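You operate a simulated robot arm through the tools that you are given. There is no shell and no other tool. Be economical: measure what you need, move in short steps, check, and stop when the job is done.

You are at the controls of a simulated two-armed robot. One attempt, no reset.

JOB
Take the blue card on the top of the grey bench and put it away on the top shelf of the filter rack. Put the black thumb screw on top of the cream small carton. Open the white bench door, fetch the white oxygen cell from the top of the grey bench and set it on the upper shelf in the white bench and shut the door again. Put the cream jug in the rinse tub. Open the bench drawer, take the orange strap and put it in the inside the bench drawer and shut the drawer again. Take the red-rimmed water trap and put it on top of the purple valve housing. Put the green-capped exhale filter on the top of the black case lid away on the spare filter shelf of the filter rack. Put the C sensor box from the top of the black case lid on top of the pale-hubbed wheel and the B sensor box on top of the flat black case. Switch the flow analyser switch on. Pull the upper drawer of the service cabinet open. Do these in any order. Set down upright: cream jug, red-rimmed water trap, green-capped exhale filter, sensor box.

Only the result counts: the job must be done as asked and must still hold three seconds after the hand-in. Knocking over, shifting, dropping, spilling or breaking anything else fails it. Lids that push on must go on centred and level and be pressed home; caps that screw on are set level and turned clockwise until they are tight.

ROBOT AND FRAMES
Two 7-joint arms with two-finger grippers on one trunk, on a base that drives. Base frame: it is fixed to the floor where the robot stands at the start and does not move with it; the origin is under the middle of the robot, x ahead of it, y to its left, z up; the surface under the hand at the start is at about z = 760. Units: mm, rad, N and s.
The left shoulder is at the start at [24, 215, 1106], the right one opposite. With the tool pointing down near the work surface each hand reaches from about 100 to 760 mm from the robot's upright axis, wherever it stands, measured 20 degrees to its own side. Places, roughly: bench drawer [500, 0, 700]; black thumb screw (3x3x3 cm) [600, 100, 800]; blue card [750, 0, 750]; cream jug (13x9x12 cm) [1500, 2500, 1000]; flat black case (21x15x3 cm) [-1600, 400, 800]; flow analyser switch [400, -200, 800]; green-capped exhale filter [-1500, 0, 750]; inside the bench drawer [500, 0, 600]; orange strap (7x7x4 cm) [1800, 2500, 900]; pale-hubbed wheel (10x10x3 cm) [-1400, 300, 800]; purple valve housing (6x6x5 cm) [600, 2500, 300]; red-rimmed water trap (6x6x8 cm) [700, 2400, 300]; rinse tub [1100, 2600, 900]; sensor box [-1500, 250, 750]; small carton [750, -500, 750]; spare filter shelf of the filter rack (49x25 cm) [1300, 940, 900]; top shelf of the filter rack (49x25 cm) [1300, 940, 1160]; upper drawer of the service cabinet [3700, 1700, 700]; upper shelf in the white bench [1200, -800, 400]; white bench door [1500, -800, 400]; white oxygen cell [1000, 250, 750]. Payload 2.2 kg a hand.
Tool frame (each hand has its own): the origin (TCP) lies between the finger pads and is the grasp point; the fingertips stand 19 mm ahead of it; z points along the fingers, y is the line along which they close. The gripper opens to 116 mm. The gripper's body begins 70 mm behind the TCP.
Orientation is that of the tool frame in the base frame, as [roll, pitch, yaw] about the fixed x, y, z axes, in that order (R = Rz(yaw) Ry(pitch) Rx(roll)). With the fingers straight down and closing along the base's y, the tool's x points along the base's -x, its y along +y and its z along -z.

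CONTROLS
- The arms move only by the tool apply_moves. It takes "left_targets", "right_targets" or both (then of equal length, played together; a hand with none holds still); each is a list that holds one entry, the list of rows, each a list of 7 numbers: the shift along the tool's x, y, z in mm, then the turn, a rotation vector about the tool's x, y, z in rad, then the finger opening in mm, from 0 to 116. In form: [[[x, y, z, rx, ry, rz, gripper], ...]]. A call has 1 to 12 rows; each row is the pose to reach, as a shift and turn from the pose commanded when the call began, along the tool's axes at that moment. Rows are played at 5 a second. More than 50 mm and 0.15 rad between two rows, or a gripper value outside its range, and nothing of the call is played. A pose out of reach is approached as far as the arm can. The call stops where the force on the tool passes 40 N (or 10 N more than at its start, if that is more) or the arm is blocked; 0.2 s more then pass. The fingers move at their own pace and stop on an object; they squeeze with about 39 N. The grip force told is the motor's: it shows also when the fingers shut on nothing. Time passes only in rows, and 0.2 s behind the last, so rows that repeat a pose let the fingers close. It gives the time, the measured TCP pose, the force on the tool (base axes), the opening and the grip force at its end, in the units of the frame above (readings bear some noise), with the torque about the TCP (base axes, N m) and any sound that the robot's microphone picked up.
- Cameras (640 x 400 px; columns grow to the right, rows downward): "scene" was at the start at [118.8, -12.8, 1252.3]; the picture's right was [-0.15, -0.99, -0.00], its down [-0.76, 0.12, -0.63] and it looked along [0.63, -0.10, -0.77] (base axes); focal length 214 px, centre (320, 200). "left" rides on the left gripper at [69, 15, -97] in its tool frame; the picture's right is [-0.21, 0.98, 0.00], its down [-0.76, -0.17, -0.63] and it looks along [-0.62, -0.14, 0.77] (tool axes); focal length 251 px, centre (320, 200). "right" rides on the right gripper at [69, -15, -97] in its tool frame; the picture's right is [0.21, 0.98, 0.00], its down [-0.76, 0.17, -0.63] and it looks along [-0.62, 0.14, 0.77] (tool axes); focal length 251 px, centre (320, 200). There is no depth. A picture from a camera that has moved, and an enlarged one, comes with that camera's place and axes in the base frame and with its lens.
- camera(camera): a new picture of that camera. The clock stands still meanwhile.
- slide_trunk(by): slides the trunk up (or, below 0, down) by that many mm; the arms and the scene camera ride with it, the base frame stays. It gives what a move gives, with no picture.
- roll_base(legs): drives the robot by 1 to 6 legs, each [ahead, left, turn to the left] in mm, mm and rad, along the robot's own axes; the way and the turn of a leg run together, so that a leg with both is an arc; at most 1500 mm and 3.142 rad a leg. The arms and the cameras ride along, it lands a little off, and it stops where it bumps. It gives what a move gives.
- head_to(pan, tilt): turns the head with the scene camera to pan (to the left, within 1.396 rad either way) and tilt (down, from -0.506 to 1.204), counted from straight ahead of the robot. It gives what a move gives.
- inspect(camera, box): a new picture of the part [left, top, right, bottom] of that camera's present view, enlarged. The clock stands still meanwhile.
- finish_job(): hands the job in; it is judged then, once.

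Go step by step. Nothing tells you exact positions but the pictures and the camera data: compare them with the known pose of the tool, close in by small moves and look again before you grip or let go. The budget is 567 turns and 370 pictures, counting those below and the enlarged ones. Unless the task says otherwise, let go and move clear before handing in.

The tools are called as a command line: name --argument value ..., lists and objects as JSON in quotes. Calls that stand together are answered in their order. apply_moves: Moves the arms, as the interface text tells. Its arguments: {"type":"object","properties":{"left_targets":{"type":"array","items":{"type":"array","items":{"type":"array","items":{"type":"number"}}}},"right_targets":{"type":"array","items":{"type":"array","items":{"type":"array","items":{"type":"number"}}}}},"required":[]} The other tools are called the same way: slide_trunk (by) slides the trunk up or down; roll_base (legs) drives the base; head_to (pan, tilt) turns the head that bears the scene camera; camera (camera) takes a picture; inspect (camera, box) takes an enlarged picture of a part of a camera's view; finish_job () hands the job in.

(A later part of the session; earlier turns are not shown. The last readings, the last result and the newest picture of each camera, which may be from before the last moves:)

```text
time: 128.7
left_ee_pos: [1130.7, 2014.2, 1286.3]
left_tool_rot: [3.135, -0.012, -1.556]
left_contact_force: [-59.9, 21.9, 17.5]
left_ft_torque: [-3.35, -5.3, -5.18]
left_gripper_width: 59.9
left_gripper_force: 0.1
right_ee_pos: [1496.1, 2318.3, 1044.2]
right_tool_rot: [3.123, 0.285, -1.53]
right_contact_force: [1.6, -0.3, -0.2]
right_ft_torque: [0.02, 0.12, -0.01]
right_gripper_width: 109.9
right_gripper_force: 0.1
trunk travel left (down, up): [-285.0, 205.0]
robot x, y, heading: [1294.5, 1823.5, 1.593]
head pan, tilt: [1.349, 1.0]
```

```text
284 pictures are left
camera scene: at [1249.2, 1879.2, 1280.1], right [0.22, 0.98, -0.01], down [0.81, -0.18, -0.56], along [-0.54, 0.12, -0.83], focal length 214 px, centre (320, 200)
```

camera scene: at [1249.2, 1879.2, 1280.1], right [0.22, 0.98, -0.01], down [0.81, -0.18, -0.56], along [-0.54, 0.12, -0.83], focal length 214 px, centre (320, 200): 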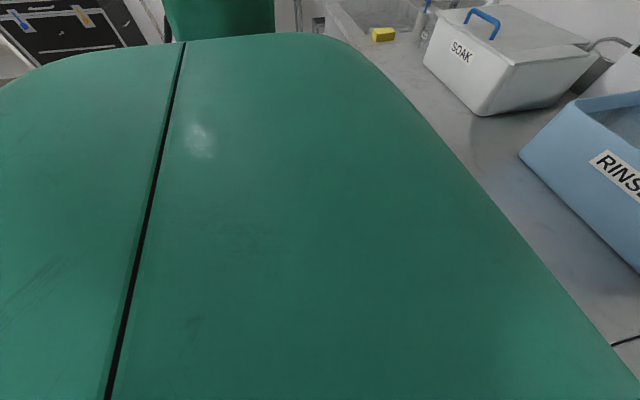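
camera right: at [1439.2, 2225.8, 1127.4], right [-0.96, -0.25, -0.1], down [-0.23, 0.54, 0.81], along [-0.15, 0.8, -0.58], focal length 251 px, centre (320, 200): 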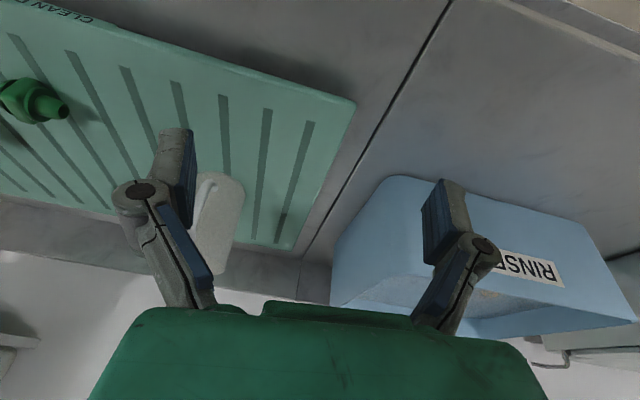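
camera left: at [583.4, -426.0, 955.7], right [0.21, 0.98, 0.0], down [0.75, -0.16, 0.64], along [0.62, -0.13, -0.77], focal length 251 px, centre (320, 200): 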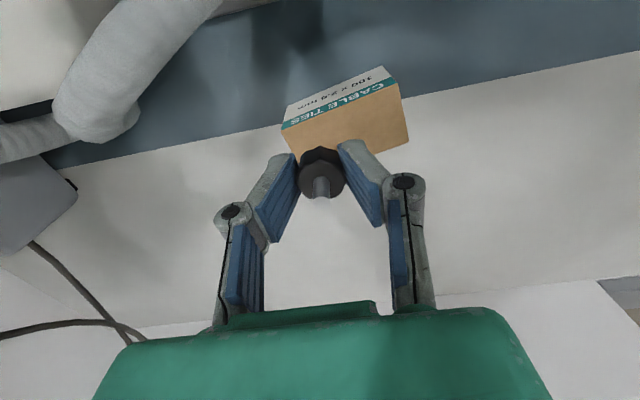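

The left hand is touching the head — that self-contact explains the tipping. Turn the head back and move the left hand forward, away from the head.

head_to --pan -0.1 --tilt 0.7

apply_moves --left_targets '[[[-40, 0, 10, 0, 0, 0, 60], [-80, 20, 20, 0, 0, 0, 60], [-120, 40, 40, 0, 0, 0, 60], [-150, 50, 70, 0, 0, 0, 60], [-160, 50, 110, 0, 0, 0, 60]]]'

apply_moves --left_targets '[[[0, 0, 0, 0, 0, 0, 60], [0, 0, 0, 0, 0, 0, 60], [0, 0, 0, 0, 0, 0, 60], [0, 0, 0, 0, 0, 0, 60], [0, 0, 0, 0, 0, 0, 60], [0, 0, 0, 0, 0, 0, 60], [0, 0, 0, 0, 0, 0, 60], [0, 0, 0, 0, 0, 0, 60], [0, 0, 0, 0, 0, 0, 60], [0, 0, 0, 0, 0, 0, 60], [0, 0, 0, 0, 0, 0, 60], [0, 0, 0, 0, 0, 0, 60]]]'

camera --camera "scene"

```text
time: 130.3
left_ee_pos: [1064.5, 2011.5, 1277.0]
left_tool_rot: [-3.095, -0.008, -1.55]
left_contact_force: [0.0, 0.9, 1.2]
left_ft_torque: [0.07, 0.0, -0.02]
left_gripper_width: 60.1
left_gripper_force: 0.0
right_ee_pos: [1436.7, 2314.6, 1050.1]
right_tool_rot: [-3.108, 0.283, -1.513]
right_contact_force: [-0.7, 0.1, 0.0]
right_ft_torque: [-0.02, -0.09, -0.01]
right_gripper_width: 109.8
right_gripper_force: 0.2
trunk travel left (down, up): [-285.0, 205.0]
robot x, y, heading: [1278.6, 1817.0, 1.591]
head pan, tilt: [-0.099, 0.7]
```

```text
time: 131.7
left_ee_pos: [1029.6, 2167.9, 1165.6]
left_tool_rot: [-3.1, -0.007, -1.549]
left_contact_force: [-1.0, -0.3, -1.3]
left_ft_torque: [-0.01, -0.06, 0.0]
left_gripper_width: 59.8
left_gripper_force: 0.0
right_ee_pos: [1449.7, 2313.9, 1054.0]
right_tool_rot: [-3.11, 0.287, -1.515]
right_contact_force: [-0.9, 0.1, 0.4]
right_ft_torque: [0.02, -0.06, -0.02]
right_gripper_width: 110.1
right_gripper_force: 0.1
trunk travel left (down, up): [-285.0, 205.0]
robot x, y, heading: [1291.7, 1821.8, 1.59]
head pan, tilt: [-0.099, 0.7]
stopped in row 5 (left hand): the arm was blocked; the commanded pose is now the measured one
```

```text
time: 134.3
left_ee_pos: [1029.0, 2168.1, 1166.8]
left_tool_rot: [-3.102, -0.008, -1.546]
left_contact_force: [-1.4, -0.3, -1.1]
left_ft_torque: [0.01, -0.05, -0.04]
left_gripper_width: 60.1
left_gripper_force: 0.0
right_ee_pos: [1448.4, 2316.3, 1053.1]
right_tool_rot: [-3.111, 0.286, -1.515]
right_contact_force: [-1.1, -0.2, -0.1]
right_ft_torque: [0.02, -0.05, -0.03]
right_gripper_width: 109.8
right_gripper_force: 0.1
trunk travel left (down, up): [-285.0, 205.0]
robot x, y, heading: [1293.2, 1823.0, 1.595]
head pan, tilt: [-0.099, 0.7]
```

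```text
283 pictures are left
camera scene: at [1308.6, 1949.4, 1301.8], right [1.0, -0.08, -0.01], down [-0.06, -0.64, -0.76], along [0.06, 0.76, -0.65], focal length 214 px, centre (320, 200)
```

scene: 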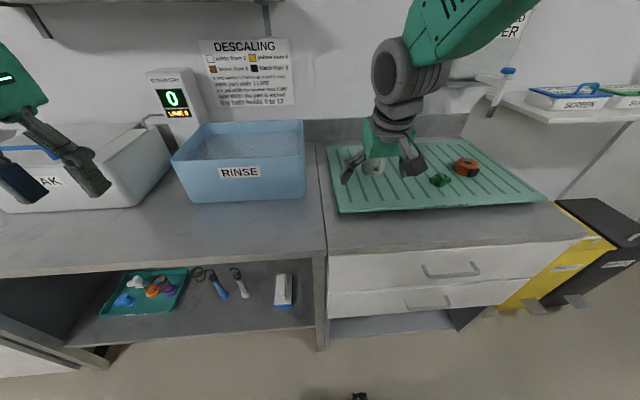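

Stable now. Level the right hand's small tilt and move it above the jug.

apply_moves --right_targets '[[[-10, 0, -35, -0.005, 0, 0.02, 110], [-20, -10, -60, -0.015, 0, 0.053, 110], [-60, -30, -50, -0.015, 0, 0.053, 110], [-100, -50, -38, -0.015, 0, 0.053, 110], [-140, -70, -25, -0.015, 0, 0.053, 110], [-180, -90, -10, -0.015, 0, 0.053, 110], [-205, -94, 2, -0.015, 0, 0.053, 110], [-205, -94, 2, -0.015, 0, 0.053, 110], [-205, -94, 2, -0.015, 0, 0.053, 110], [-205, -94, 2, -0.015, 0, 0.053, 110], [-205, -94, 2, -0.015, 0, 0.053, 110]]]'

camera --camera "right"

inspect --camera "scene" --box '[300, 90, 460, 220]'

```text
time: 136.9
left_ee_pos: [1051.6, 2168.7, 1166.3]
left_tool_rot: [-3.112, -0.01, -1.55]
left_contact_force: [-0.1, 0.6, -0.5]
left_ft_torque: [-0.01, -0.01, -0.01]
left_gripper_width: 60.0
left_gripper_force: 0.0
right_ee_pos: [1554.3, 2515.5, 1110.2]
right_tool_rot: [3.131, 0.284, -1.578]
right_contact_force: [-0.9, -0.1, 0.8]
right_ft_torque: [0.04, -0.08, -0.03]
right_gripper_width: 110.1
right_gripper_force: 0.1
trunk travel left (down, up): [-285.0, 205.0]
robot x, y, heading: [1309.5, 1824.0, 1.586]
head pan, tilt: [-0.099, 0.7]
stopped in row 11 (right hand): the arm was blocked; the commanded pose is now the measured one
```

```text
282 pictures are left
camera right: at [1570.2, 2423.3, 1184.5], right [-0.98, -0.2, -0.05], down [-0.16, 0.55, 0.82], along [-0.14, 0.81, -0.57], focal length 251 px, centre (320, 200)
```

right: 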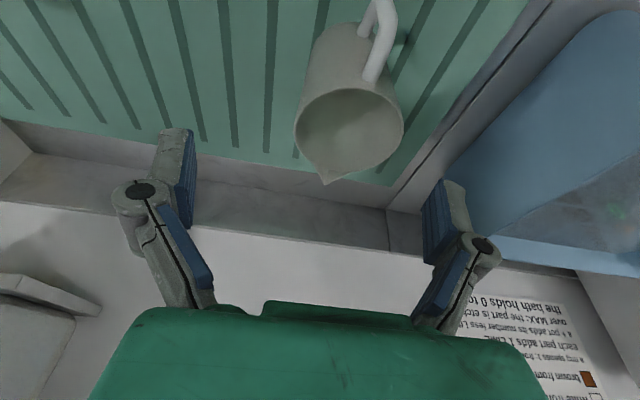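

```text
3.08 times, centred on (380, 155) of scene
camera zoom: at [1328.1, 1953.6, 1301.3], right [1.0, -0.08, -0.01], down [-0.06, -0.65, -0.76], along [0.05, 0.76, -0.65], focal length 660 px, centre (135, 338)
```

zoom: 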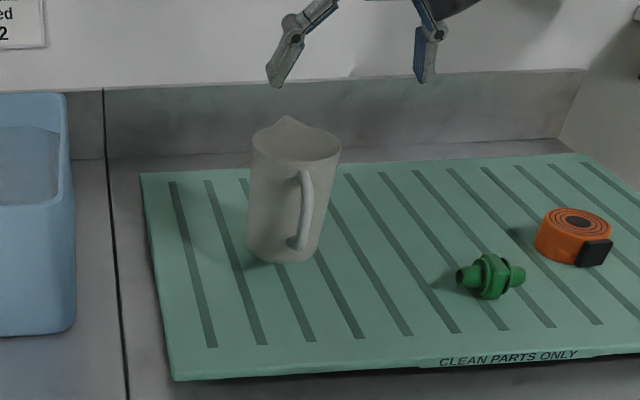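

apply_moves --right_targets '[[[-8, 6, 2, 0, 0, 0, 110], [-16, 12, 5, 0, 0, 0, 110], [-24, 18, 7, 0, 0, 0, 110], [-30, 25, 9, 0, 0, 0, 110], [-30, 25, 9, 0, 0, 0, 110], [-30, 25, 9, 0, 0, 0, 110], [-30, 25, 9, 0, 0, 0, 110], [-30, 25, 9, 0, 0, 0, 110], [-30, 25, 9, 0, 0, 0, 110], [-30, 25, 9, 0, 0, 0, 110]]]'

apply_moves --right_targets '[[[0, 0, 0, 0, 0, 0, 110], [0, 0, 0, 0, 0, 0, 110], [0, 0, 0, 0, 0, 0, 110], [0, 0, 0, 0, 0, 0, 110], [0, 0, 0, 0, 0, 0, 110], [0, 0, 0, 0, 0, 0, 110], [0, 0, 0, 0, 0, 0, 110], [0, 0, 0, 0, 0, 0, 110], [0, 0, 0, 0, 0, 0, 110], [0, 0, 0, 0, 0, 0, 110]]]'

camera --camera "right"

```text
time: 139.1
left_ee_pos: [1070.3, 2170.0, 1170.7]
left_tool_rot: [-3.124, -0.006, -1.551]
left_contact_force: [0.0, -0.3, 0.3]
left_ft_torque: [0.0, 0.03, 0.0]
left_gripper_width: 60.1
left_gripper_force: 0.0
right_ee_pos: [1550.2, 2547.3, 1107.8]
right_tool_rot: [3.117, 0.284, -1.586]
right_contact_force: [0.6, 0.4, -0.2]
right_ft_torque: [0.02, 0.03, 0.04]
right_gripper_width: 110.3
right_gripper_force: 0.0
trunk travel left (down, up): [-285.0, 205.0]
robot x, y, heading: [1306.7, 1824.8, 1.595]
head pan, tilt: [-0.099, 0.7]
```

```text
time: 141.5
left_ee_pos: [989.0, 2162.6, 1156.1]
left_tool_rot: [-3.061, -0.016, -1.546]
left_contact_force: [-1.8, -1.8, 0.0]
left_ft_torque: [0.11, -0.25, 0.04]
left_gripper_width: 59.9
left_gripper_force: 0.1
right_ee_pos: [1465.9, 2542.8, 1124.5]
right_tool_rot: [-3.102, 0.291, -1.556]
right_contact_force: [-3.0, 0.1, 1.0]
right_ft_torque: [-0.11, -0.26, -0.09]
right_gripper_width: 109.9
right_gripper_force: 0.0
trunk travel left (down, up): [-285.0, 205.0]
robot x, y, heading: [1292.0, 1823.4, 1.596]
head pan, tilt: [-0.099, 0.7]
stopped in row 10 (right hand): the arm was blocked; the commanded pose is now the measured one
```

```text
280 pictures are left
camera right: at [1478.2, 2450.3, 1198.2], right [-0.97, -0.21, -0.1], down [-0.2, 0.54, 0.82], along [-0.12, 0.81, -0.57], focal length 251 px, centre (320, 200)
```

right: 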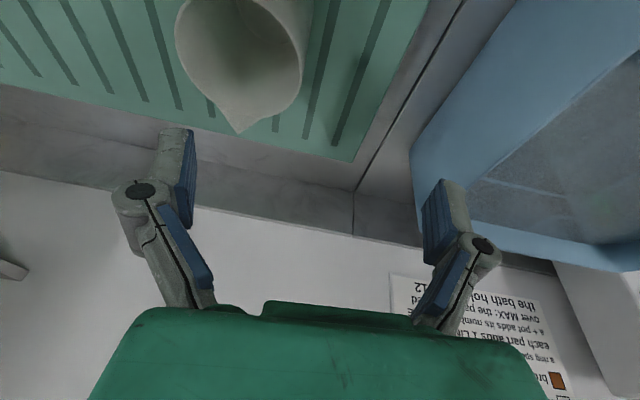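

Holding rows seem to feed the sway, whereas it settles when only the head moves. I'll use tiny head moves to wait.

head_to --pan -0.25 --tilt 0.7

head_to --pan -0.1 --tilt 0.7

head_to --pan -0.25 --tilt 0.7

head_to --pan -0.1 --tilt 0.7

```text
time: 142.2
left_ee_pos: [1003.4, 2162.9, 1152.3]
left_tool_rot: [-3.075, -0.029, -1.547]
left_contact_force: [-1.3, 0.3, -0.5]
left_ft_torque: [0.03, -0.11, 0.03]
left_gripper_width: 60.3
left_gripper_force: 0.1
right_ee_pos: [1479.0, 2542.6, 1120.9]
right_tool_rot: [-3.117, 0.292, -1.561]
right_contact_force: [-1.5, 0.1, 0.1]
right_ft_torque: [0.05, -0.14, -0.06]
right_gripper_width: 109.9
right_gripper_force: 0.0
trunk travel left (down, up): [-285.0, 205.0]
robot x, y, heading: [1293.5, 1826.6, 1.589]
head pan, tilt: [-0.25, 0.7]
```

```text
time: 142.9
left_ee_pos: [1056.3, 2165.8, 1162.4]
left_tool_rot: [-3.118, -0.026, -1.551]
left_contact_force: [0.0, 0.4, -0.6]
left_ft_torque: [-0.03, 0.01, -0.02]
left_gripper_width: 59.9
left_gripper_force: 0.0
right_ee_pos: [1534.0, 2543.8, 1111.8]
right_tool_rot: [3.128, 0.286, -1.58]
right_contact_force: [1.4, -0.4, 0.0]
right_ft_torque: [-0.01, 0.15, 0.04]
right_gripper_width: 109.9
right_gripper_force: 0.1
trunk travel left (down, up): [-285.0, 205.0]
robot x, y, heading: [1300.5, 1826.1, 1.595]
head pan, tilt: [-0.099, 0.7]
```

```text
time: 143.6
left_ee_pos: [1077.5, 2165.0, 1172.5]
left_tool_rot: [-3.131, -0.006, -1.552]
left_contact_force: [0.5, 1.1, -0.2]
left_ft_torque: [-0.03, 0.13, 0.0]
left_gripper_width: 60.1
left_gripper_force: 0.1
right_ee_pos: [1556.0, 2544.9, 1109.2]
right_tool_rot: [3.113, 0.288, -1.589]
right_contact_force: [3.0, -1.2, 0.2]
right_ft_torque: [0.02, 0.23, 0.03]
right_gripper_width: 109.9
right_gripper_force: 0.1
trunk travel left (down, up): [-285.0, 205.0]
robot x, y, heading: [1313.6, 1822.0, 1.589]
head pan, tilt: [-0.25, 0.7]
```

```text
time: 144.3
left_ee_pos: [1036.4, 2160.9, 1168.6]
left_tool_rot: [-3.096, 0.001, -1.552]
left_contact_force: [1.1, -0.6, -0.1]
left_ft_torque: [-0.02, -0.02, 0.01]
left_gripper_width: 59.9
left_gripper_force: 0.2
right_ee_pos: [1511.6, 2544.2, 1118.2]
right_tool_rot: [3.141, 0.289, -1.573]
right_contact_force: [0.2, 0.0, 0.9]
right_ft_torque: [-0.06, -0.06, -0.01]
right_gripper_width: 110.1
right_gripper_force: 0.0
trunk travel left (down, up): [-285.0, 205.0]
robot x, y, heading: [1299.8, 1821.4, 1.597]
head pan, tilt: [-0.099, 0.7]
```

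head_to --pan -0.1 --tilt 0.71

head_to --pan -0.1 --tilt 0.7

head_to --pan -0.1 --tilt 0.71

head_to --pan -0.1 --tilt 0.7

head_to --pan -0.1 --tilt 0.71

head_to --pan -0.1 --tilt 0.7

```text
time: 144.9
left_ee_pos: [983.3, 2161.9, 1152.6]
left_tool_rot: [-3.059, -0.021, -1.547]
left_contact_force: [-1.4, -0.1, 0.0]
left_ft_torque: [0.03, -0.15, 0.04]
left_gripper_width: 60.0
left_gripper_force: 0.0
right_ee_pos: [1458.7, 2541.6, 1125.5]
right_tool_rot: [-3.101, 0.292, -1.55]
right_contact_force: [-2.7, -0.5, -0.9]
right_ft_torque: [-0.01, -0.28, -0.01]
right_gripper_width: 109.9
right_gripper_force: 0.0
trunk travel left (down, up): [-285.0, 205.0]
robot x, y, heading: [1288.9, 1825.3, 1.596]
head pan, tilt: [-0.099, 0.71]
```

```text
time: 145.5
left_ee_pos: [1056.3, 2166.0, 1160.7]
left_tool_rot: [-3.117, -0.032, -1.549]
left_contact_force: [0.5, 0.7, -1.4]
left_ft_torque: [-0.01, 0.06, -0.05]
left_gripper_width: 60.2
left_gripper_force: 0.1
right_ee_pos: [1533.6, 2546.7, 1110.6]
right_tool_rot: [3.127, 0.287, -1.578]
right_contact_force: [0.4, -0.7, -0.9]
right_ft_torque: [0.07, 0.09, 0.02]
right_gripper_width: 110.1
right_gripper_force: 0.1
trunk travel left (down, up): [-285.0, 205.0]
robot x, y, heading: [1303.0, 1823.4, 1.591]
head pan, tilt: [-0.099, 0.7]
```

```text
time: 146.1
left_ee_pos: [1062.6, 2162.0, 1172.4]
left_tool_rot: [-3.12, 0.001, -1.553]
left_contact_force: [0.9, -0.4, 0.2]
left_ft_torque: [0.0, 0.01, -0.03]
left_gripper_width: 59.8
left_gripper_force: 0.1
right_ee_pos: [1539.6, 2543.5, 1115.0]
right_tool_rot: [3.122, 0.293, -1.581]
right_contact_force: [2.1, -0.4, 0.2]
right_ft_torque: [0.03, 0.12, 0.03]
right_gripper_width: 109.8
right_gripper_force: 0.2
trunk travel left (down, up): [-285.0, 205.0]
robot x, y, heading: [1303.9, 1825.8, 1.593]
head pan, tilt: [-0.099, 0.71]
```

```text
time: 146.7
left_ee_pos: [984.4, 2162.7, 1154.5]
left_tool_rot: [-3.061, -0.012, -1.548]
left_contact_force: [-3.0, 0.2, 0.5]
left_ft_torque: [0.0, -0.21, 0.04]
left_gripper_width: 60.0
left_gripper_force: 0.1
right_ee_pos: [1459.5, 2543.4, 1122.9]
right_tool_rot: [-3.103, 0.292, -1.556]
right_contact_force: [-2.8, 0.6, 0.4]
right_ft_torque: [-0.06, -0.28, -0.06]
right_gripper_width: 110.0
right_gripper_force: 0.0
trunk travel left (down, up): [-285.0, 205.0]
robot x, y, heading: [1290.5, 1827.0, 1.591]
head pan, tilt: [-0.099, 0.7]
```

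```text
time: 147.3
left_ee_pos: [1032.4, 2164.4, 1155.2]
left_tool_rot: [-3.098, -0.035, -1.551]
left_contact_force: [0.2, -0.7, -0.2]
left_ft_torque: [-0.02, 0.02, -0.04]
left_gripper_width: 60.0
left_gripper_force: 0.0
right_ee_pos: [1506.8, 2542.4, 1116.0]
right_tool_rot: [-3.137, 0.289, -1.571]
right_contact_force: [-0.5, 0.0, 0.0]
right_ft_torque: [-0.03, 0.03, 0.01]
right_gripper_width: 109.9
right_gripper_force: 0.1
trunk travel left (down, up): [-285.0, 205.0]
robot x, y, heading: [1299.6, 1824.3, 1.594]
head pan, tilt: [-0.099, 0.71]
```

```text
time: 147.9
left_ee_pos: [1077.5, 2164.9, 1173.7]
left_tool_rot: [-3.133, -0.005, -1.553]
left_contact_force: [1.8, 0.5, -0.8]
left_ft_torque: [0.01, 0.12, -0.01]
left_gripper_width: 59.9
left_gripper_force: 0.1
right_ee_pos: [1555.8, 2544.5, 1109.3]
right_tool_rot: [3.113, 0.287, -1.587]
right_contact_force: [2.4, -0.3, -0.4]
right_ft_torque: [0.05, 0.2, 0.04]
right_gripper_width: 110.0
right_gripper_force: 0.1
trunk travel left (down, up): [-285.0, 205.0]
robot x, y, heading: [1308.5, 1824.2, 1.592]
head pan, tilt: [-0.099, 0.7]
```

The swing isn't dying here. Backing off into free space with the arms above everything to see if it stops.

apply_moves --right_targets '[[[0, 0, -45, 0, 0, 0, 110], [10, 0, -80, 0, 0, 0, 110]]]'

roll_base --legs '[[-300, 0, 0]]'

head_to --pan -0.1 --tilt 0.71

head_to --pan -0.1 --tilt 0.7

head_to --pan -0.1 --tilt 0.71

head_to --pan -0.1 --tilt 0.7

camera --camera "scene"

```text
time: 148.7
left_ee_pos: [1072.6, 2159.3, 1176.9]
left_tool_rot: [-3.133, 0.0, -1.555]
left_contact_force: [1.2, 0.7, 0.3]
left_ft_torque: [-0.01, 0.06, -0.01]
left_gripper_width: 60.0
left_gripper_force: 0.1
right_ee_pos: [1551.1, 2506.9, 1186.1]
right_tool_rot: [3.108, 0.29, -1.587]
right_contact_force: [2.5, 0.0, -1.1]
right_ft_torque: [0.03, 0.17, 0.03]
right_gripper_width: 109.9
right_gripper_force: 0.1
trunk travel left (down, up): [-285.0, 205.0]
robot x, y, heading: [1294.5, 1820.5, 1.589]
head pan, tilt: [-0.099, 0.7]
stopped in row 2 (right hand): the arm was blocked; the commanded pose is now the measured one
```

```text
time: 150.7
left_ee_pos: [1072.0, 1870.7, 1164.5]
left_tool_rot: [-3.128, -0.029, -1.547]
left_contact_force: [0.5, -0.4, -2.5]
left_ft_torque: [0.01, -0.01, 0.0]
left_gripper_width: 60.2
left_gripper_force: 0.0
right_ee_pos: [1546.9, 2219.6, 1182.6]
right_tool_rot: [3.115, 0.288, -1.578]
right_contact_force: [-0.6, 0.7, -1.6]
right_ft_torque: [0.0, -0.11, 0.0]
right_gripper_width: 109.9
right_gripper_force: 0.0
trunk travel left (down, up): [-285.0, 205.0]
robot x, y, heading: [1302.7, 1530.0, 1.591]
head pan, tilt: [-0.099, 0.7]
```

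```text
time: 151.3
left_ee_pos: [1072.5, 1863.4, 1167.9]
left_tool_rot: [-3.119, -0.019, -1.551]
left_contact_force: [1.0, 0.3, -0.3]
left_ft_torque: [0.04, 0.09, 0.0]
left_gripper_width: 60.0
left_gripper_force: 0.0
right_ee_pos: [1549.3, 2211.3, 1192.5]
right_tool_rot: [3.122, 0.295, -1.58]
right_contact_force: [2.1, -0.5, 0.4]
right_ft_torque: [0.04, 0.15, 0.04]
right_gripper_width: 110.1
right_gripper_force: 0.1
trunk travel left (down, up): [-285.0, 205.0]
robot x, y, heading: [1317.5, 1533.7, 1.591]
head pan, tilt: [-0.099, 0.71]
```

```text
time: 151.9
left_ee_pos: [986.7, 1862.5, 1149.5]
left_tool_rot: [-3.058, -0.03, -1.551]
left_contact_force: [-1.0, 0.7, -0.1]
left_ft_torque: [-0.01, -0.11, 0.0]
left_gripper_width: 59.9
left_gripper_force: 0.1
right_ee_pos: [1457.3, 2211.4, 1202.6]
right_tool_rot: [-3.1, 0.296, -1.554]
right_contact_force: [-3.1, 1.1, -0.3]
right_ft_torque: [-0.09, -0.29, -0.08]
right_gripper_width: 110.2
right_gripper_force: 0.2
trunk travel left (down, up): [-285.0, 205.0]
robot x, y, heading: [1293.3, 1533.7, 1.589]
head pan, tilt: [-0.099, 0.7]
```

```text
time: 152.6
left_ee_pos: [1032.6, 1862.3, 1149.0]
left_tool_rot: [-3.095, -0.057, -1.55]
left_contact_force: [-0.6, -0.2, -0.6]
left_ft_torque: [-0.02, 0.0, 0.0]
left_gripper_width: 60.0
left_gripper_force: 0.1
right_ee_pos: [1506.4, 2210.3, 1197.0]
right_tool_rot: [-3.134, 0.294, -1.568]
right_contact_force: [1.0, -0.8, 1.5]
right_ft_torque: [0.0, 0.06, 0.01]
right_gripper_width: 109.9
right_gripper_force: 0.0
trunk travel left (down, up): [-285.0, 205.0]
robot x, y, heading: [1303.4, 1530.1, 1.6]
head pan, tilt: [-0.099, 0.71]
```

```text
time: 153.2
left_ee_pos: [1081.6, 1863.6, 1168.3]
left_tool_rot: [-3.129, -0.023, -1.551]
left_contact_force: [1.7, 0.6, 0.2]
left_ft_torque: [0.01, 0.11, -0.01]
left_gripper_width: 60.0
left_gripper_force: 0.1
right_ee_pos: [1560.4, 2211.6, 1191.6]
right_tool_rot: [3.11, 0.292, -1.584]
right_contact_force: [3.1, -0.3, -0.1]
right_ft_torque: [0.06, 0.24, 0.04]
right_gripper_width: 110.3
right_gripper_force: 0.2
trunk travel left (down, up): [-285.0, 205.0]
robot x, y, heading: [1316.4, 1532.4, 1.597]
head pan, tilt: [-0.099, 0.7]
```

```text
279 pictures are left
camera scene: at [1351.5, 1658.2, 1301.6], right [1.0, -0.08, -0.02], down [-0.07, -0.64, -0.76], along [0.04, 0.76, -0.65], focal length 214 px, centre (320, 200)
```

scene: 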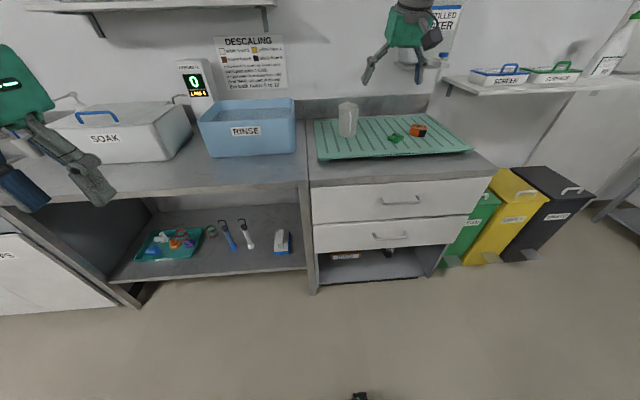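

Still swinging in free space, so it is internal, probably an awkward folded pose. I bring both arms to their comfortable starting poses.

apply_moves --left_targets '[[[-22, -25, 10, 0, 0, 0, 60], [-45, -50, 20, 0, 0, 0, 60], [-67, -75, 30, 0, 0, 0, 60], [-90, -100, 40, 0, 0, 0, 60], [-100, -110, 50, 0, 0, 0, 60]]]' --right_targets '[[[45, 0, 0, 0, 0.06, 0, 110], [90, 0, 0, 0, 0.12, 0, 110], [135, 0, 0, 0, 0.18, 0, 110], [175, 0, 0, 0, 0.24, 0, 110], [205, 0, 0, 0, 0.29, 0, 110]]]'

head_to --pan -0.1 --tilt 0.71

head_to --pan -0.1 --tilt 0.7

head_to --pan -0.1 --tilt 0.71

head_to --pan -0.1 --tilt 0.7

```text
time: 154.4
left_ee_pos: [1126.0, 1963.6, 1112.3]
left_tool_rot: [-3.082, -0.024, -1.549]
left_contact_force: [-0.1, -0.9, -0.2]
left_ft_torque: [0.0, -0.04, 0.04]
left_gripper_width: 60.1
left_gripper_force: 0.0
right_ee_pos: [1488.3, 2011.2, 1142.3]
right_tool_rot: [-3.124, 0.007, -1.569]
right_contact_force: [-0.6, -0.6, 0.2]
right_ft_torque: [0.03, -0.05, 0.06]
right_gripper_width: 110.2
right_gripper_force: 0.1
trunk travel left (down, up): [-285.0, 205.0]
robot x, y, heading: [1300.3, 1530.7, 1.592]
head pan, tilt: [-0.099, 0.7]
```

```text
time: 155.0
left_ee_pos: [1194.3, 1967.4, 1118.0]
left_tool_rot: [-3.134, -0.023, -1.555]
left_contact_force: [0.7, -0.3, -0.7]
left_ft_torque: [-0.01, 0.09, -0.02]
left_gripper_width: 59.7
left_gripper_force: 0.1
right_ee_pos: [1558.0, 2017.3, 1129.9]
right_tool_rot: [3.109, 0.004, -1.575]
right_contact_force: [0.9, -0.7, -0.2]
right_ft_torque: [0.01, 0.11, 0.01]
right_gripper_width: 110.2
right_gripper_force: 0.0
trunk travel left (down, up): [-285.0, 205.0]
robot x, y, heading: [1315.7, 1532.0, 1.593]
head pan, tilt: [-0.099, 0.71]
```

```text
time: 155.6
left_ee_pos: [1127.2, 1965.9, 1109.8]
left_tool_rot: [-3.084, -0.028, -1.552]
left_contact_force: [-0.4, -0.1, 0.6]
left_ft_torque: [0.0, -0.05, 0.0]
left_gripper_width: 60.1
left_gripper_force: 0.0
right_ee_pos: [1489.0, 2014.2, 1139.7]
right_tool_rot: [-3.123, 0.002, -1.571]
right_contact_force: [-0.2, 0.8, -0.4]
right_ft_torque: [-0.02, -0.04, 0.01]
right_gripper_width: 109.9
right_gripper_force: 0.1
trunk travel left (down, up): [-285.0, 205.0]
robot x, y, heading: [1301.5, 1528.1, 1.597]
head pan, tilt: [-0.099, 0.7]
```

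```text
time: 156.2
left_ee_pos: [1105.9, 1964.3, 1110.2]
left_tool_rot: [-3.069, -0.022, -1.548]
left_contact_force: [-1.0, -0.4, 0.5]
left_ft_torque: [0.0, -0.1, 0.0]
left_gripper_width: 59.9
left_gripper_force: 0.1
right_ee_pos: [1469.3, 2012.3, 1145.3]
right_tool_rot: [-3.107, 0.009, -1.564]
right_contact_force: [-2.0, 0.4, -0.3]
right_ft_torque: [0.02, -0.13, 0.02]
right_gripper_width: 110.1
right_gripper_force: 0.0
trunk travel left (down, up): [-285.0, 205.0]
robot x, y, heading: [1296.3, 1530.2, 1.596]
head pan, tilt: [-0.099, 0.71]
```

```text
time: 156.8
left_ee_pos: [1188.1, 1968.1, 1116.5]
left_tool_rot: [-3.127, -0.024, -1.55]
left_contact_force: [3.1, 0.1, -0.5]
left_ft_torque: [-0.03, 0.24, -0.01]
left_gripper_width: 60.0
left_gripper_force: 0.1
right_ee_pos: [1553.0, 2017.0, 1130.6]
right_tool_rot: [3.115, 0.002, -1.573]
right_contact_force: [2.6, -0.4, 0.2]
right_ft_torque: [-0.07, 0.24, -0.01]
right_gripper_width: 110.0
right_gripper_force: 0.1
trunk travel left (down, up): [-285.0, 205.0]
robot x, y, heading: [1314.5, 1526.8, 1.595]
head pan, tilt: [-0.099, 0.7]
```

I lower the trunk to steady the robot and check again.

slide_trunk --by -280

head_to --pan -0.1 --tilt 0.71

head_to --pan -0.1 --tilt 0.7

head_to --pan -0.1 --tilt 0.71

head_to --pan -0.1 --tilt 0.7

head_to --pan -0.1 --tilt 0.71

```text
time: 159.6
left_ee_pos: [1110.3, 1964.4, 828.3]
left_tool_rot: [-3.064, -0.024, -1.546]
left_contact_force: [-2.2, 0.3, -0.4]
left_ft_torque: [0.01, -0.14, 0.03]
left_gripper_width: 59.9
left_gripper_force: 0.0
right_ee_pos: [1473.0, 2014.2, 864.7]
right_tool_rot: [-3.105, 0.007, -1.564]
right_contact_force: [-1.5, 0.5, 0.8]
right_ft_torque: [-0.05, -0.12, -0.01]
right_gripper_width: 110.2
right_gripper_force: 0.0
trunk travel left (down, up): [-5.0, 485.0]
robot x, y, heading: [1295.1, 1530.1, 1.597]
head pan, tilt: [-0.099, 0.7]
```

```text
time: 160.2
left_ee_pos: [1131.5, 1965.9, 830.4]
left_tool_rot: [-3.083, -0.026, -1.548]
left_contact_force: [-0.9, -1.2, -0.1]
left_ft_torque: [-0.02, -0.1, 0.02]
left_gripper_width: 60.0
left_gripper_force: 0.0
right_ee_pos: [1493.7, 2013.1, 860.7]
right_tool_rot: [-3.124, 0.005, -1.566]
right_contact_force: [-0.4, 0.5, 0.6]
right_ft_torque: [-0.01, -0.09, 0.0]
right_gripper_width: 109.8
right_gripper_force: 0.1
trunk travel left (down, up): [-5.0, 485.0]
robot x, y, heading: [1299.2, 1528.2, 1.597]
head pan, tilt: [-0.099, 0.71]
```

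```text
time: 160.9
left_ee_pos: [1165.3, 1966.1, 835.8]
left_tool_rot: [-3.115, -0.022, -1.552]
left_contact_force: [1.3, -0.4, 0.7]
left_ft_torque: [-0.03, 0.11, -0.03]
left_gripper_width: 59.8
left_gripper_force: 0.0
right_ee_pos: [1529.5, 2014.5, 855.1]
right_tool_rot: [3.126, 0.004, -1.575]
right_contact_force: [1.6, -0.1, -0.6]
right_ft_torque: [0.02, 0.12, -0.02]
right_gripper_width: 110.0
right_gripper_force: 0.0
trunk travel left (down, up): [-5.0, 485.0]
robot x, y, heading: [1309.9, 1533.4, 1.596]
head pan, tilt: [-0.099, 0.7]
```

```text
time: 161.5
left_ee_pos: [1163.6, 1965.0, 834.7]
left_tool_rot: [-3.114, -0.023, -1.554]
left_contact_force: [1.1, 0.0, -0.9]
left_ft_torque: [0.04, 0.1, -0.01]
left_gripper_width: 60.3
left_gripper_force: 0.0
right_ee_pos: [1527.1, 2015.0, 854.8]
right_tool_rot: [3.128, 0.004, -1.572]
right_contact_force: [1.8, -0.8, 0.4]
right_ft_torque: [0.0, 0.09, -0.02]
right_gripper_width: 109.7
right_gripper_force: 0.1
trunk travel left (down, up): [-5.0, 485.0]
robot x, y, heading: [1308.6, 1528.2, 1.591]
head pan, tilt: [-0.099, 0.71]
```

```text
time: 162.1
left_ee_pos: [1136.3, 1965.9, 832.5]
left_tool_rot: [-3.087, -0.024, -1.552]
left_contact_force: [-0.7, 0.0, 1.1]
left_ft_torque: [0.01, -0.01, -0.02]
left_gripper_width: 59.7
left_gripper_force: 0.2
right_ee_pos: [1498.4, 2014.9, 861.0]
right_tool_rot: [-3.129, 0.006, -1.567]
right_contact_force: [0.0, 0.3, -0.5]
right_ft_torque: [0.02, -0.05, 0.0]
right_gripper_width: 109.8
right_gripper_force: 0.1
trunk travel left (down, up): [-5.0, 485.0]
robot x, y, heading: [1304.1, 1530.2, 1.594]
head pan, tilt: [-0.099, 0.7]
```

```text
time: 162.7
left_ee_pos: [1123.8, 1965.1, 830.0]
left_tool_rot: [-3.078, -0.025, -1.547]
left_contact_force: [-1.0, 0.2, 0.9]
left_ft_torque: [0.0, -0.08, -0.03]
left_gripper_width: 60.2
left_gripper_force: 0.1
right_ee_pos: [1486.9, 2014.5, 862.6]
right_tool_rot: [-3.116, 0.006, -1.566]
right_contact_force: [0.0, 0.7, -0.6]
right_ft_torque: [0.0, -0.08, 0.0]
right_gripper_width: 110.0
right_gripper_force: 0.0
trunk travel left (down, up): [-5.0, 485.0]
robot x, y, heading: [1299.4, 1527.9, 1.592]
head pan, tilt: [-0.099, 0.71]
```

Lower trunk damps the sway. I'll work with the trunk somewhat below start level. Raise it moderately and approach straight ahead.

slide_trunk --by 190

apply_moves --right_targets '[[[10, 0, -30, 0, -0.1, 0, 110], [20, 0, -60, 0, -0.2, 0, 110], [20, 0, -80, 0, -0.3, 0, 110], [20, 0, -100, 0, -0.4, 0, 110]]]'

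roll_base --legs '[[260, 0, 0]]'

head_to --pan -0.15 --tilt 0.7

head_to --pan -0.15 --tilt 0.71

head_to --pan -0.15 --tilt 0.7

head_to --pan -0.15 --tilt 0.71

camera --camera "scene"

camera --camera "right"

```text
time: 164.8
left_ee_pos: [1157.9, 1965.4, 1023.1]
left_tool_rot: [-3.103, -0.024, -1.552]
left_contact_force: [1.6, 0.1, 0.4]
left_ft_torque: [-0.01, 0.1, 0.01]
left_gripper_width: 60.0
left_gripper_force: 0.2
right_ee_pos: [1522.3, 2014.9, 1046.1]
right_tool_rot: [3.136, 0.003, -1.57]
right_contact_force: [1.2, -0.2, 0.4]
right_ft_torque: [-0.02, 0.12, 0.04]
right_gripper_width: 110.0
right_gripper_force: 0.1
trunk travel left (down, up): [-195.0, 295.0]
robot x, y, heading: [1308.2, 1529.9, 1.598]
head pan, tilt: [-0.099, 0.71]
```

```text
time: 165.8
left_ee_pos: [1144.9, 1965.7, 1022.9]
left_tool_rot: [-3.095, -0.023, -1.549]
left_contact_force: [0.3, -0.2, 0.7]
left_ft_torque: [-0.01, -0.03, 0.01]
left_gripper_width: 59.9
left_gripper_force: 0.1
right_ee_pos: [1506.3, 1993.5, 1150.3]
right_tool_rot: [-3.135, 0.407, -1.568]
right_contact_force: [-0.2, -0.2, 0.5]
right_ft_torque: [0.01, -0.01, 0.01]
right_gripper_width: 109.9
right_gripper_force: 0.1
trunk travel left (down, up): [-195.0, 295.0]
robot x, y, heading: [1305.0, 1529.4, 1.593]
head pan, tilt: [-0.099, 0.71]
```

```text
time: 167.6
left_ee_pos: [1117.3, 2223.7, 1019.9]
left_tool_rot: [-3.079, -0.027, -1.542]
left_contact_force: [-0.4, -0.3, 0.5]
left_ft_torque: [-0.04, -0.12, 0.01]
left_gripper_width: 60.2
left_gripper_force: 0.1
right_ee_pos: [1479.3, 2254.2, 1150.7]
right_tool_rot: [-3.119, 0.404, -1.555]
right_contact_force: [-1.2, -0.1, 1.2]
right_ft_torque: [-0.01, -0.08, -0.03]
right_gripper_width: 110.1
right_gripper_force: 0.0
trunk travel left (down, up): [-195.0, 295.0]
robot x, y, heading: [1295.3, 1787.7, 1.597]
head pan, tilt: [-0.099, 0.71]
```

```text
time: 168.3
left_ee_pos: [1132.0, 2223.5, 1022.7]
left_tool_rot: [-3.094, -0.024, -1.543]
left_contact_force: [-0.5, 0.0, -0.8]
left_ft_torque: [-0.02, 0.0, 0.03]
left_gripper_width: 59.9
left_gripper_force: 0.2
right_ee_pos: [1493.2, 2252.9, 1150.1]
right_tool_rot: [-3.135, 0.406, -1.56]
right_contact_force: [0.1, 0.1, -0.3]
right_ft_torque: [0.02, 0.01, -0.01]
right_gripper_width: 110.0
right_gripper_force: 0.1
trunk travel left (down, up): [-195.0, 295.0]
robot x, y, heading: [1292.3, 1790.9, 1.595]
head pan, tilt: [-0.15, 0.7]
```

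```text
time: 168.9
left_ee_pos: [1137.8, 2222.9, 1024.1]
left_tool_rot: [-3.099, -0.022, -1.544]
left_contact_force: [-0.3, 0.2, -0.6]
left_ft_torque: [0.0, 0.03, 0.01]
left_gripper_width: 59.8
left_gripper_force: 0.1
right_ee_pos: [1500.8, 2252.2, 1147.9]
right_tool_rot: [-3.14, 0.406, -1.564]
right_contact_force: [0.3, 0.2, 0.1]
right_ft_torque: [0.02, 0.05, 0.05]
right_gripper_width: 110.1
right_gripper_force: 0.1
trunk travel left (down, up): [-195.0, 295.0]
robot x, y, heading: [1298.1, 1786.5, 1.595]
head pan, tilt: [-0.15, 0.71]
```

```text
time: 169.5
left_ee_pos: [1122.3, 2223.1, 1023.3]
left_tool_rot: [-3.086, -0.022, -1.544]
left_contact_force: [0.3, -0.4, -0.2]
left_ft_torque: [-0.02, -0.01, -0.03]
left_gripper_width: 60.1
left_gripper_force: 0.1
right_ee_pos: [1484.1, 2252.4, 1150.4]
right_tool_rot: [-3.126, 0.408, -1.556]
right_contact_force: [-0.7, -0.1, 0.3]
right_ft_torque: [0.0, -0.03, 0.0]
right_gripper_width: 110.0
right_gripper_force: 0.1
trunk travel left (down, up): [-195.0, 295.0]
robot x, y, heading: [1294.6, 1790.6, 1.594]
head pan, tilt: [-0.15, 0.7]
```

```text
time: 170.1
left_ee_pos: [1123.7, 2221.9, 1022.2]
left_tool_rot: [-3.088, -0.022, -1.544]
left_contact_force: [-0.1, -0.5, -0.6]
left_ft_torque: [-0.03, -0.04, -0.03]
left_gripper_width: 60.1
left_gripper_force: 0.1
right_ee_pos: [1485.7, 2252.6, 1151.0]
right_tool_rot: [-3.127, 0.408, -1.556]
right_contact_force: [-0.8, -0.4, 0.3]
right_ft_torque: [0.01, -0.03, -0.02]
right_gripper_width: 109.9
right_gripper_force: 0.1
trunk travel left (down, up): [-195.0, 295.0]
robot x, y, heading: [1294.3, 1788.2, 1.598]
head pan, tilt: [-0.15, 0.71]
```

```text
278 pictures are left
camera scene: at [1301.4, 1915.2, 1211.1], right [0.99, -0.12, 0.0], down [-0.08, -0.65, -0.76], along [0.09, 0.75, -0.65], focal length 214 px, centre (320, 200)
```

scene: 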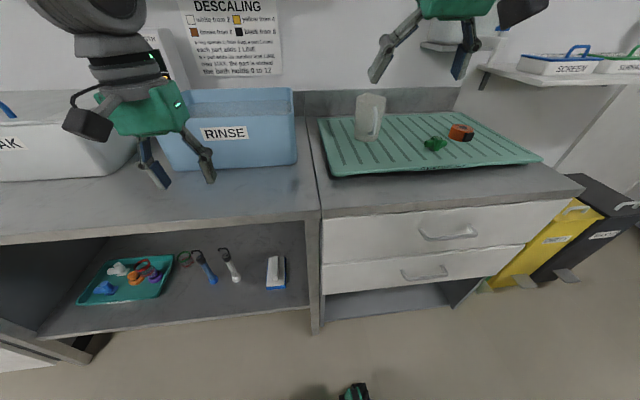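

```text
277 pictures are left
camera right: at [1500.0, 2151.7, 1213.5], right [-0.97, -0.2, -0.1], down [-0.18, 0.44, 0.88], along [-0.14, 0.87, -0.47], focal length 251 px, centre (320, 200)
```

right: 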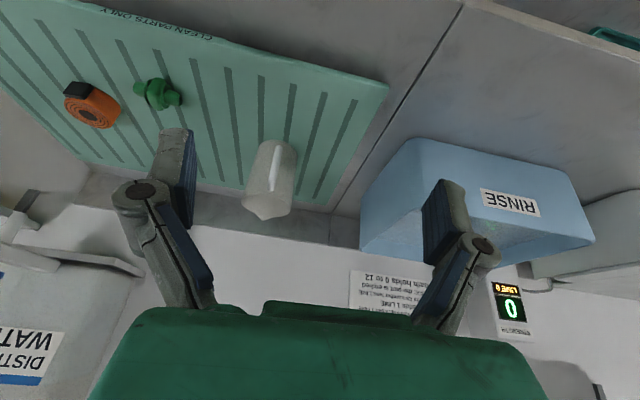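

Settled to a few mm. Now the right hand goes over the jug, slowly.

apply_moves --right_targets '[[[-35, -6, 15, 0, 0, 0, 110], [-70, -13, 32, 0, 0, 0, 110], [-105, -20, 52, 0, 0, 0, 110], [-140, -27, 74, 0, 0, 0, 110], [-175, -34, 98, 0, 0, 0, 110], [-205, -40, 120, 0, 0, 0, 110], [-230, -45, 138, 0, 0, 0, 110], [-243, -46, 149, 0, 0, 0, 110]]]'

head_to --pan -0.15 --tilt 0.7

head_to --pan -0.15 --tilt 0.71

head_to --pan -0.15 --tilt 0.7

camera --camera "right"

inspect --camera "scene" --box '[310, 60, 470, 180]'

```text
time: 171.9
left_ee_pos: [1127.1, 2223.3, 1022.6]
left_tool_rot: [-3.09, -0.023, -1.544]
left_contact_force: [0.8, 0.0, 0.7]
left_ft_torque: [-0.05, 0.01, 0.0]
left_gripper_width: 60.1
left_gripper_force: 0.0
right_ee_pos: [1535.8, 2532.6, 1109.4]
right_tool_rot: [-3.13, 0.406, -1.558]
right_contact_force: [0.1, 0.5, 0.0]
right_ft_torque: [-0.02, -0.01, -0.01]
right_gripper_width: 109.8
right_gripper_force: 0.0
trunk travel left (down, up): [-195.0, 295.0]
robot x, y, heading: [1295.0, 1787.6, 1.594]
head pan, tilt: [-0.15, 0.71]
```

```text
time: 172.5
left_ee_pos: [1130.4, 2220.7, 1023.4]
left_tool_rot: [-3.092, -0.023, -1.542]
left_contact_force: [0.3, 0.5, -0.2]
left_ft_torque: [0.0, 0.05, 0.06]
left_gripper_width: 60.0
left_gripper_force: 0.2
right_ee_pos: [1537.7, 2531.6, 1110.9]
right_tool_rot: [-3.131, 0.407, -1.56]
right_contact_force: [-0.1, 0.7, 0.6]
right_ft_torque: [0.02, 0.02, 0.0]
right_gripper_width: 110.0
right_gripper_force: 0.2
trunk travel left (down, up): [-195.0, 295.0]
robot x, y, heading: [1295.7, 1791.4, 1.597]
head pan, tilt: [-0.15, 0.7]
```

```text
time: 173.1
left_ee_pos: [1128.2, 2221.9, 1024.2]
left_tool_rot: [-3.091, -0.023, -1.548]
left_contact_force: [-0.1, -0.1, -0.6]
left_ft_torque: [-0.01, 0.01, 0.01]
left_gripper_width: 60.0
left_gripper_force: 0.1
right_ee_pos: [1537.1, 2532.8, 1111.2]
right_tool_rot: [-3.131, 0.407, -1.56]
right_contact_force: [0.2, -0.1, 0.2]
right_ft_torque: [-0.01, 0.02, 0.02]
right_gripper_width: 110.1
right_gripper_force: 0.0
trunk travel left (down, up): [-195.0, 295.0]
robot x, y, heading: [1294.9, 1790.5, 1.601]
head pan, tilt: [-0.15, 0.71]
```

```text
time: 173.7
left_ee_pos: [1129.1, 2221.6, 1022.0]
left_tool_rot: [-3.093, -0.022, -1.543]
left_contact_force: [0.4, 0.0, -0.3]
left_ft_torque: [0.04, 0.03, -0.02]
left_gripper_width: 60.3
left_gripper_force: 0.0
right_ee_pos: [1536.0, 2532.1, 1111.3]
right_tool_rot: [-3.131, 0.406, -1.561]
right_contact_force: [-0.5, -0.6, -0.3]
right_ft_torque: [-0.02, -0.01, 0.02]
right_gripper_width: 109.9
right_gripper_force: 0.0
trunk travel left (down, up): [-195.0, 295.0]
robot x, y, heading: [1296.1, 1791.5, 1.6]
head pan, tilt: [-0.15, 0.7]
```

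```text
276 pictures are left
camera right: at [1552.0, 2432.2, 1173.6], right [-0.97, -0.2, -0.09], down [-0.18, 0.44, 0.88], along [-0.14, 0.87, -0.47], focal length 251 px, centre (320, 200)
```

right: 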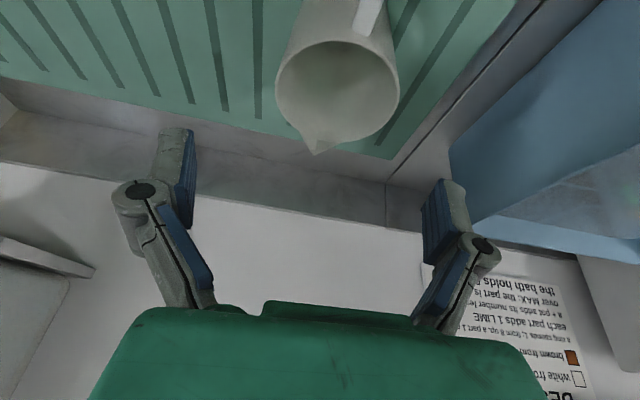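

```text
3.33 times, centred on (390, 120) of scene
camera zoom: at [1304.1, 1917.4, 1211.8], right [0.99, -0.12, 0.0], down [-0.08, -0.64, -0.76], along [0.09, 0.76, -0.65], focal length 715 px, centre (87, 467)
```

zoom: 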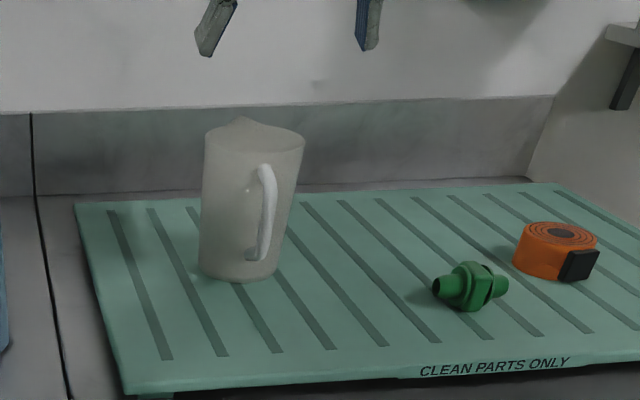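

Very stable now. Jug rim centre [1527,2556,1018]; descending around the jug body.

apply_moves --right_targets '[[[-5, 9, 25, 0, 0, 0, 110], [0, 9, 50, 0, 0, 0, 110], [10, 9, 78, 0, 0, 0, 110], [22, 9, 108, 0, 0, 0, 110], [35, 9, 136, 0, 0, 0, 110]]]'

camera --camera "right"

inspect --camera "scene" --box '[310, 60, 470, 180]'

```text
time: 174.9
left_ee_pos: [1128.6, 2218.2, 1025.8]
left_tool_rot: [-3.091, -0.02, -1.546]
left_contact_force: [0.3, 0.5, 0.6]
left_ft_torque: [0.02, 0.04, 0.03]
left_gripper_width: 60.0
left_gripper_force: 0.1
right_ee_pos: [1524.7, 2552.8, 979.8]
right_tool_rot: [-3.129, 0.42, -1.561]
right_contact_force: [3.6, 0.4, 23.5]
right_ft_torque: [-0.31, -0.08, 0.14]
right_gripper_width: 116.1
right_gripper_force: 14.6
trunk travel left (down, up): [-195.0, 295.0]
robot x, y, heading: [1295.7, 1789.1, 1.595]
head pan, tilt: [-0.15, 0.7]
```

```text
274 pictures are left
camera right: at [1540.5, 2452.0, 1040.4], right [-0.97, -0.2, -0.1], down [-0.18, 0.43, 0.88], along [-0.14, 0.88, -0.46], focal length 251 px, centre (320, 200)
```

right: 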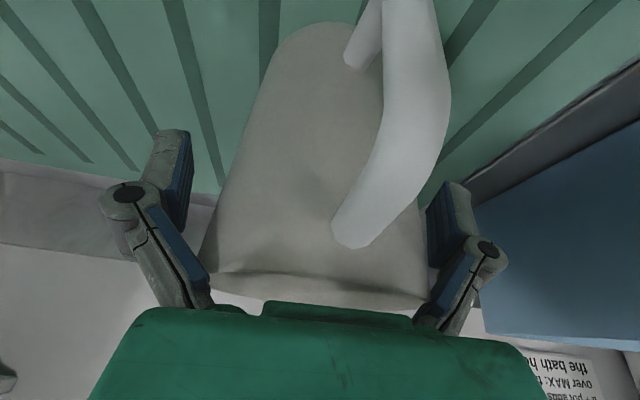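

```text
3.33 times, centred on (390, 120) of scene
camera zoom: at [1303.1, 1912.6, 1212.9], right [0.99, -0.12, 0.0], down [-0.08, -0.64, -0.77], along [0.09, 0.76, -0.64], focal length 715 px, centre (87, 467)
```

zoom: 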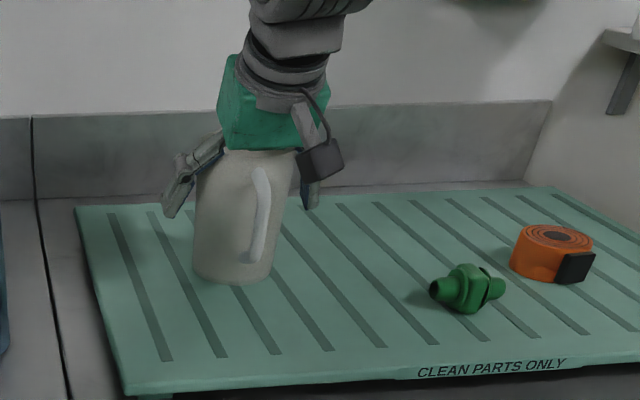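

The palm is touching the rim; back up 12 mm and close.

apply_moves --right_targets '[[[-3, 0, -6, 0, 0, 0, 112], [-6, 0, -13, 0, 0, 0, 112], [-6, 0, -13, 0, 0, 0, 112]]]'

camera --camera "right"

```text
time: 175.7
left_ee_pos: [1130.5, 2221.9, 1022.3]
left_tool_rot: [-3.087, -0.023, -1.544]
left_contact_force: [-0.6, 0.3, -0.1]
left_ft_torque: [0.01, 0.0, -0.04]
left_gripper_width: 59.9
left_gripper_force: 0.1
right_ee_pos: [1525.9, 2555.0, 984.8]
right_tool_rot: [-3.132, 0.405, -1.559]
right_contact_force: [-0.1, 0.4, -0.2]
right_ft_torque: [-0.03, 0.0, 0.01]
right_gripper_width: 112.4
right_gripper_force: 0.2
trunk travel left (down, up): [-195.0, 295.0]
robot x, y, heading: [1292.1, 1790.6, 1.597]
head pan, tilt: [-0.15, 0.7]
```

```text
272 pictures are left
camera right: at [1541.9, 2455.6, 1047.3], right [-0.97, -0.2, -0.09], down [-0.18, 0.44, 0.88], along [-0.14, 0.87, -0.47], focal length 251 px, centre (320, 200)
```

right: 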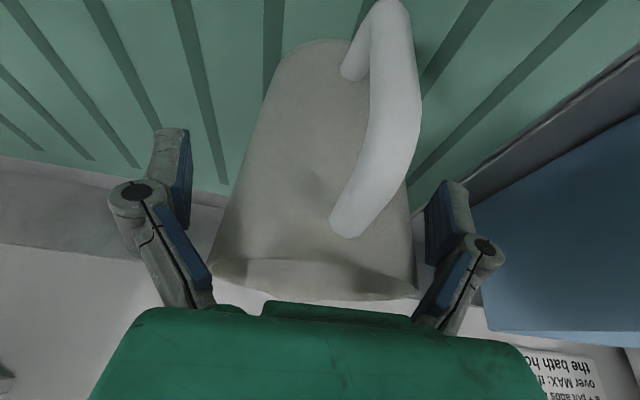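

apply_moves --right_targets '[[[0, 0, 0, 0, 0, 0, 95], [0, 0, 0, 0, 0, 0, 85], [0, 0, 0, 0, 0, 0, 75], [0, 0, 0, 0, 0, 0, 75]]]'

camera --camera "right"

```text
time: 176.7
left_ee_pos: [1127.8, 2221.5, 1022.8]
left_tool_rot: [-3.091, -0.022, -1.544]
left_contact_force: [0.4, 0.2, 0.5]
left_ft_torque: [-0.01, -0.01, 0.02]
left_gripper_width: 60.2
left_gripper_force: 0.0
right_ee_pos: [1525.8, 2555.7, 985.3]
right_tool_rot: [-3.131, 0.41, -1.561]
right_contact_force: [0.8, -1.3, 3.5]
right_ft_torque: [-0.06, 0.12, 0.01]
right_gripper_width: 86.0
right_gripper_force: 39.2
trunk travel left (down, up): [-195.0, 295.0]
robot x, y, heading: [1294.8, 1790.5, 1.598]
head pan, tilt: [-0.15, 0.7]
```

```text
271 pictures are left
camera right: at [1541.5, 2455.6, 1048.4], right [-0.97, -0.2, -0.09], down [-0.18, 0.44, 0.88], along [-0.14, 0.87, -0.47], focal length 251 px, centre (320, 200)
```

right: 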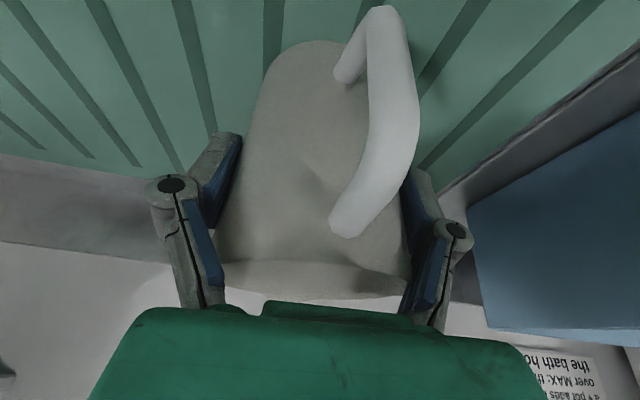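

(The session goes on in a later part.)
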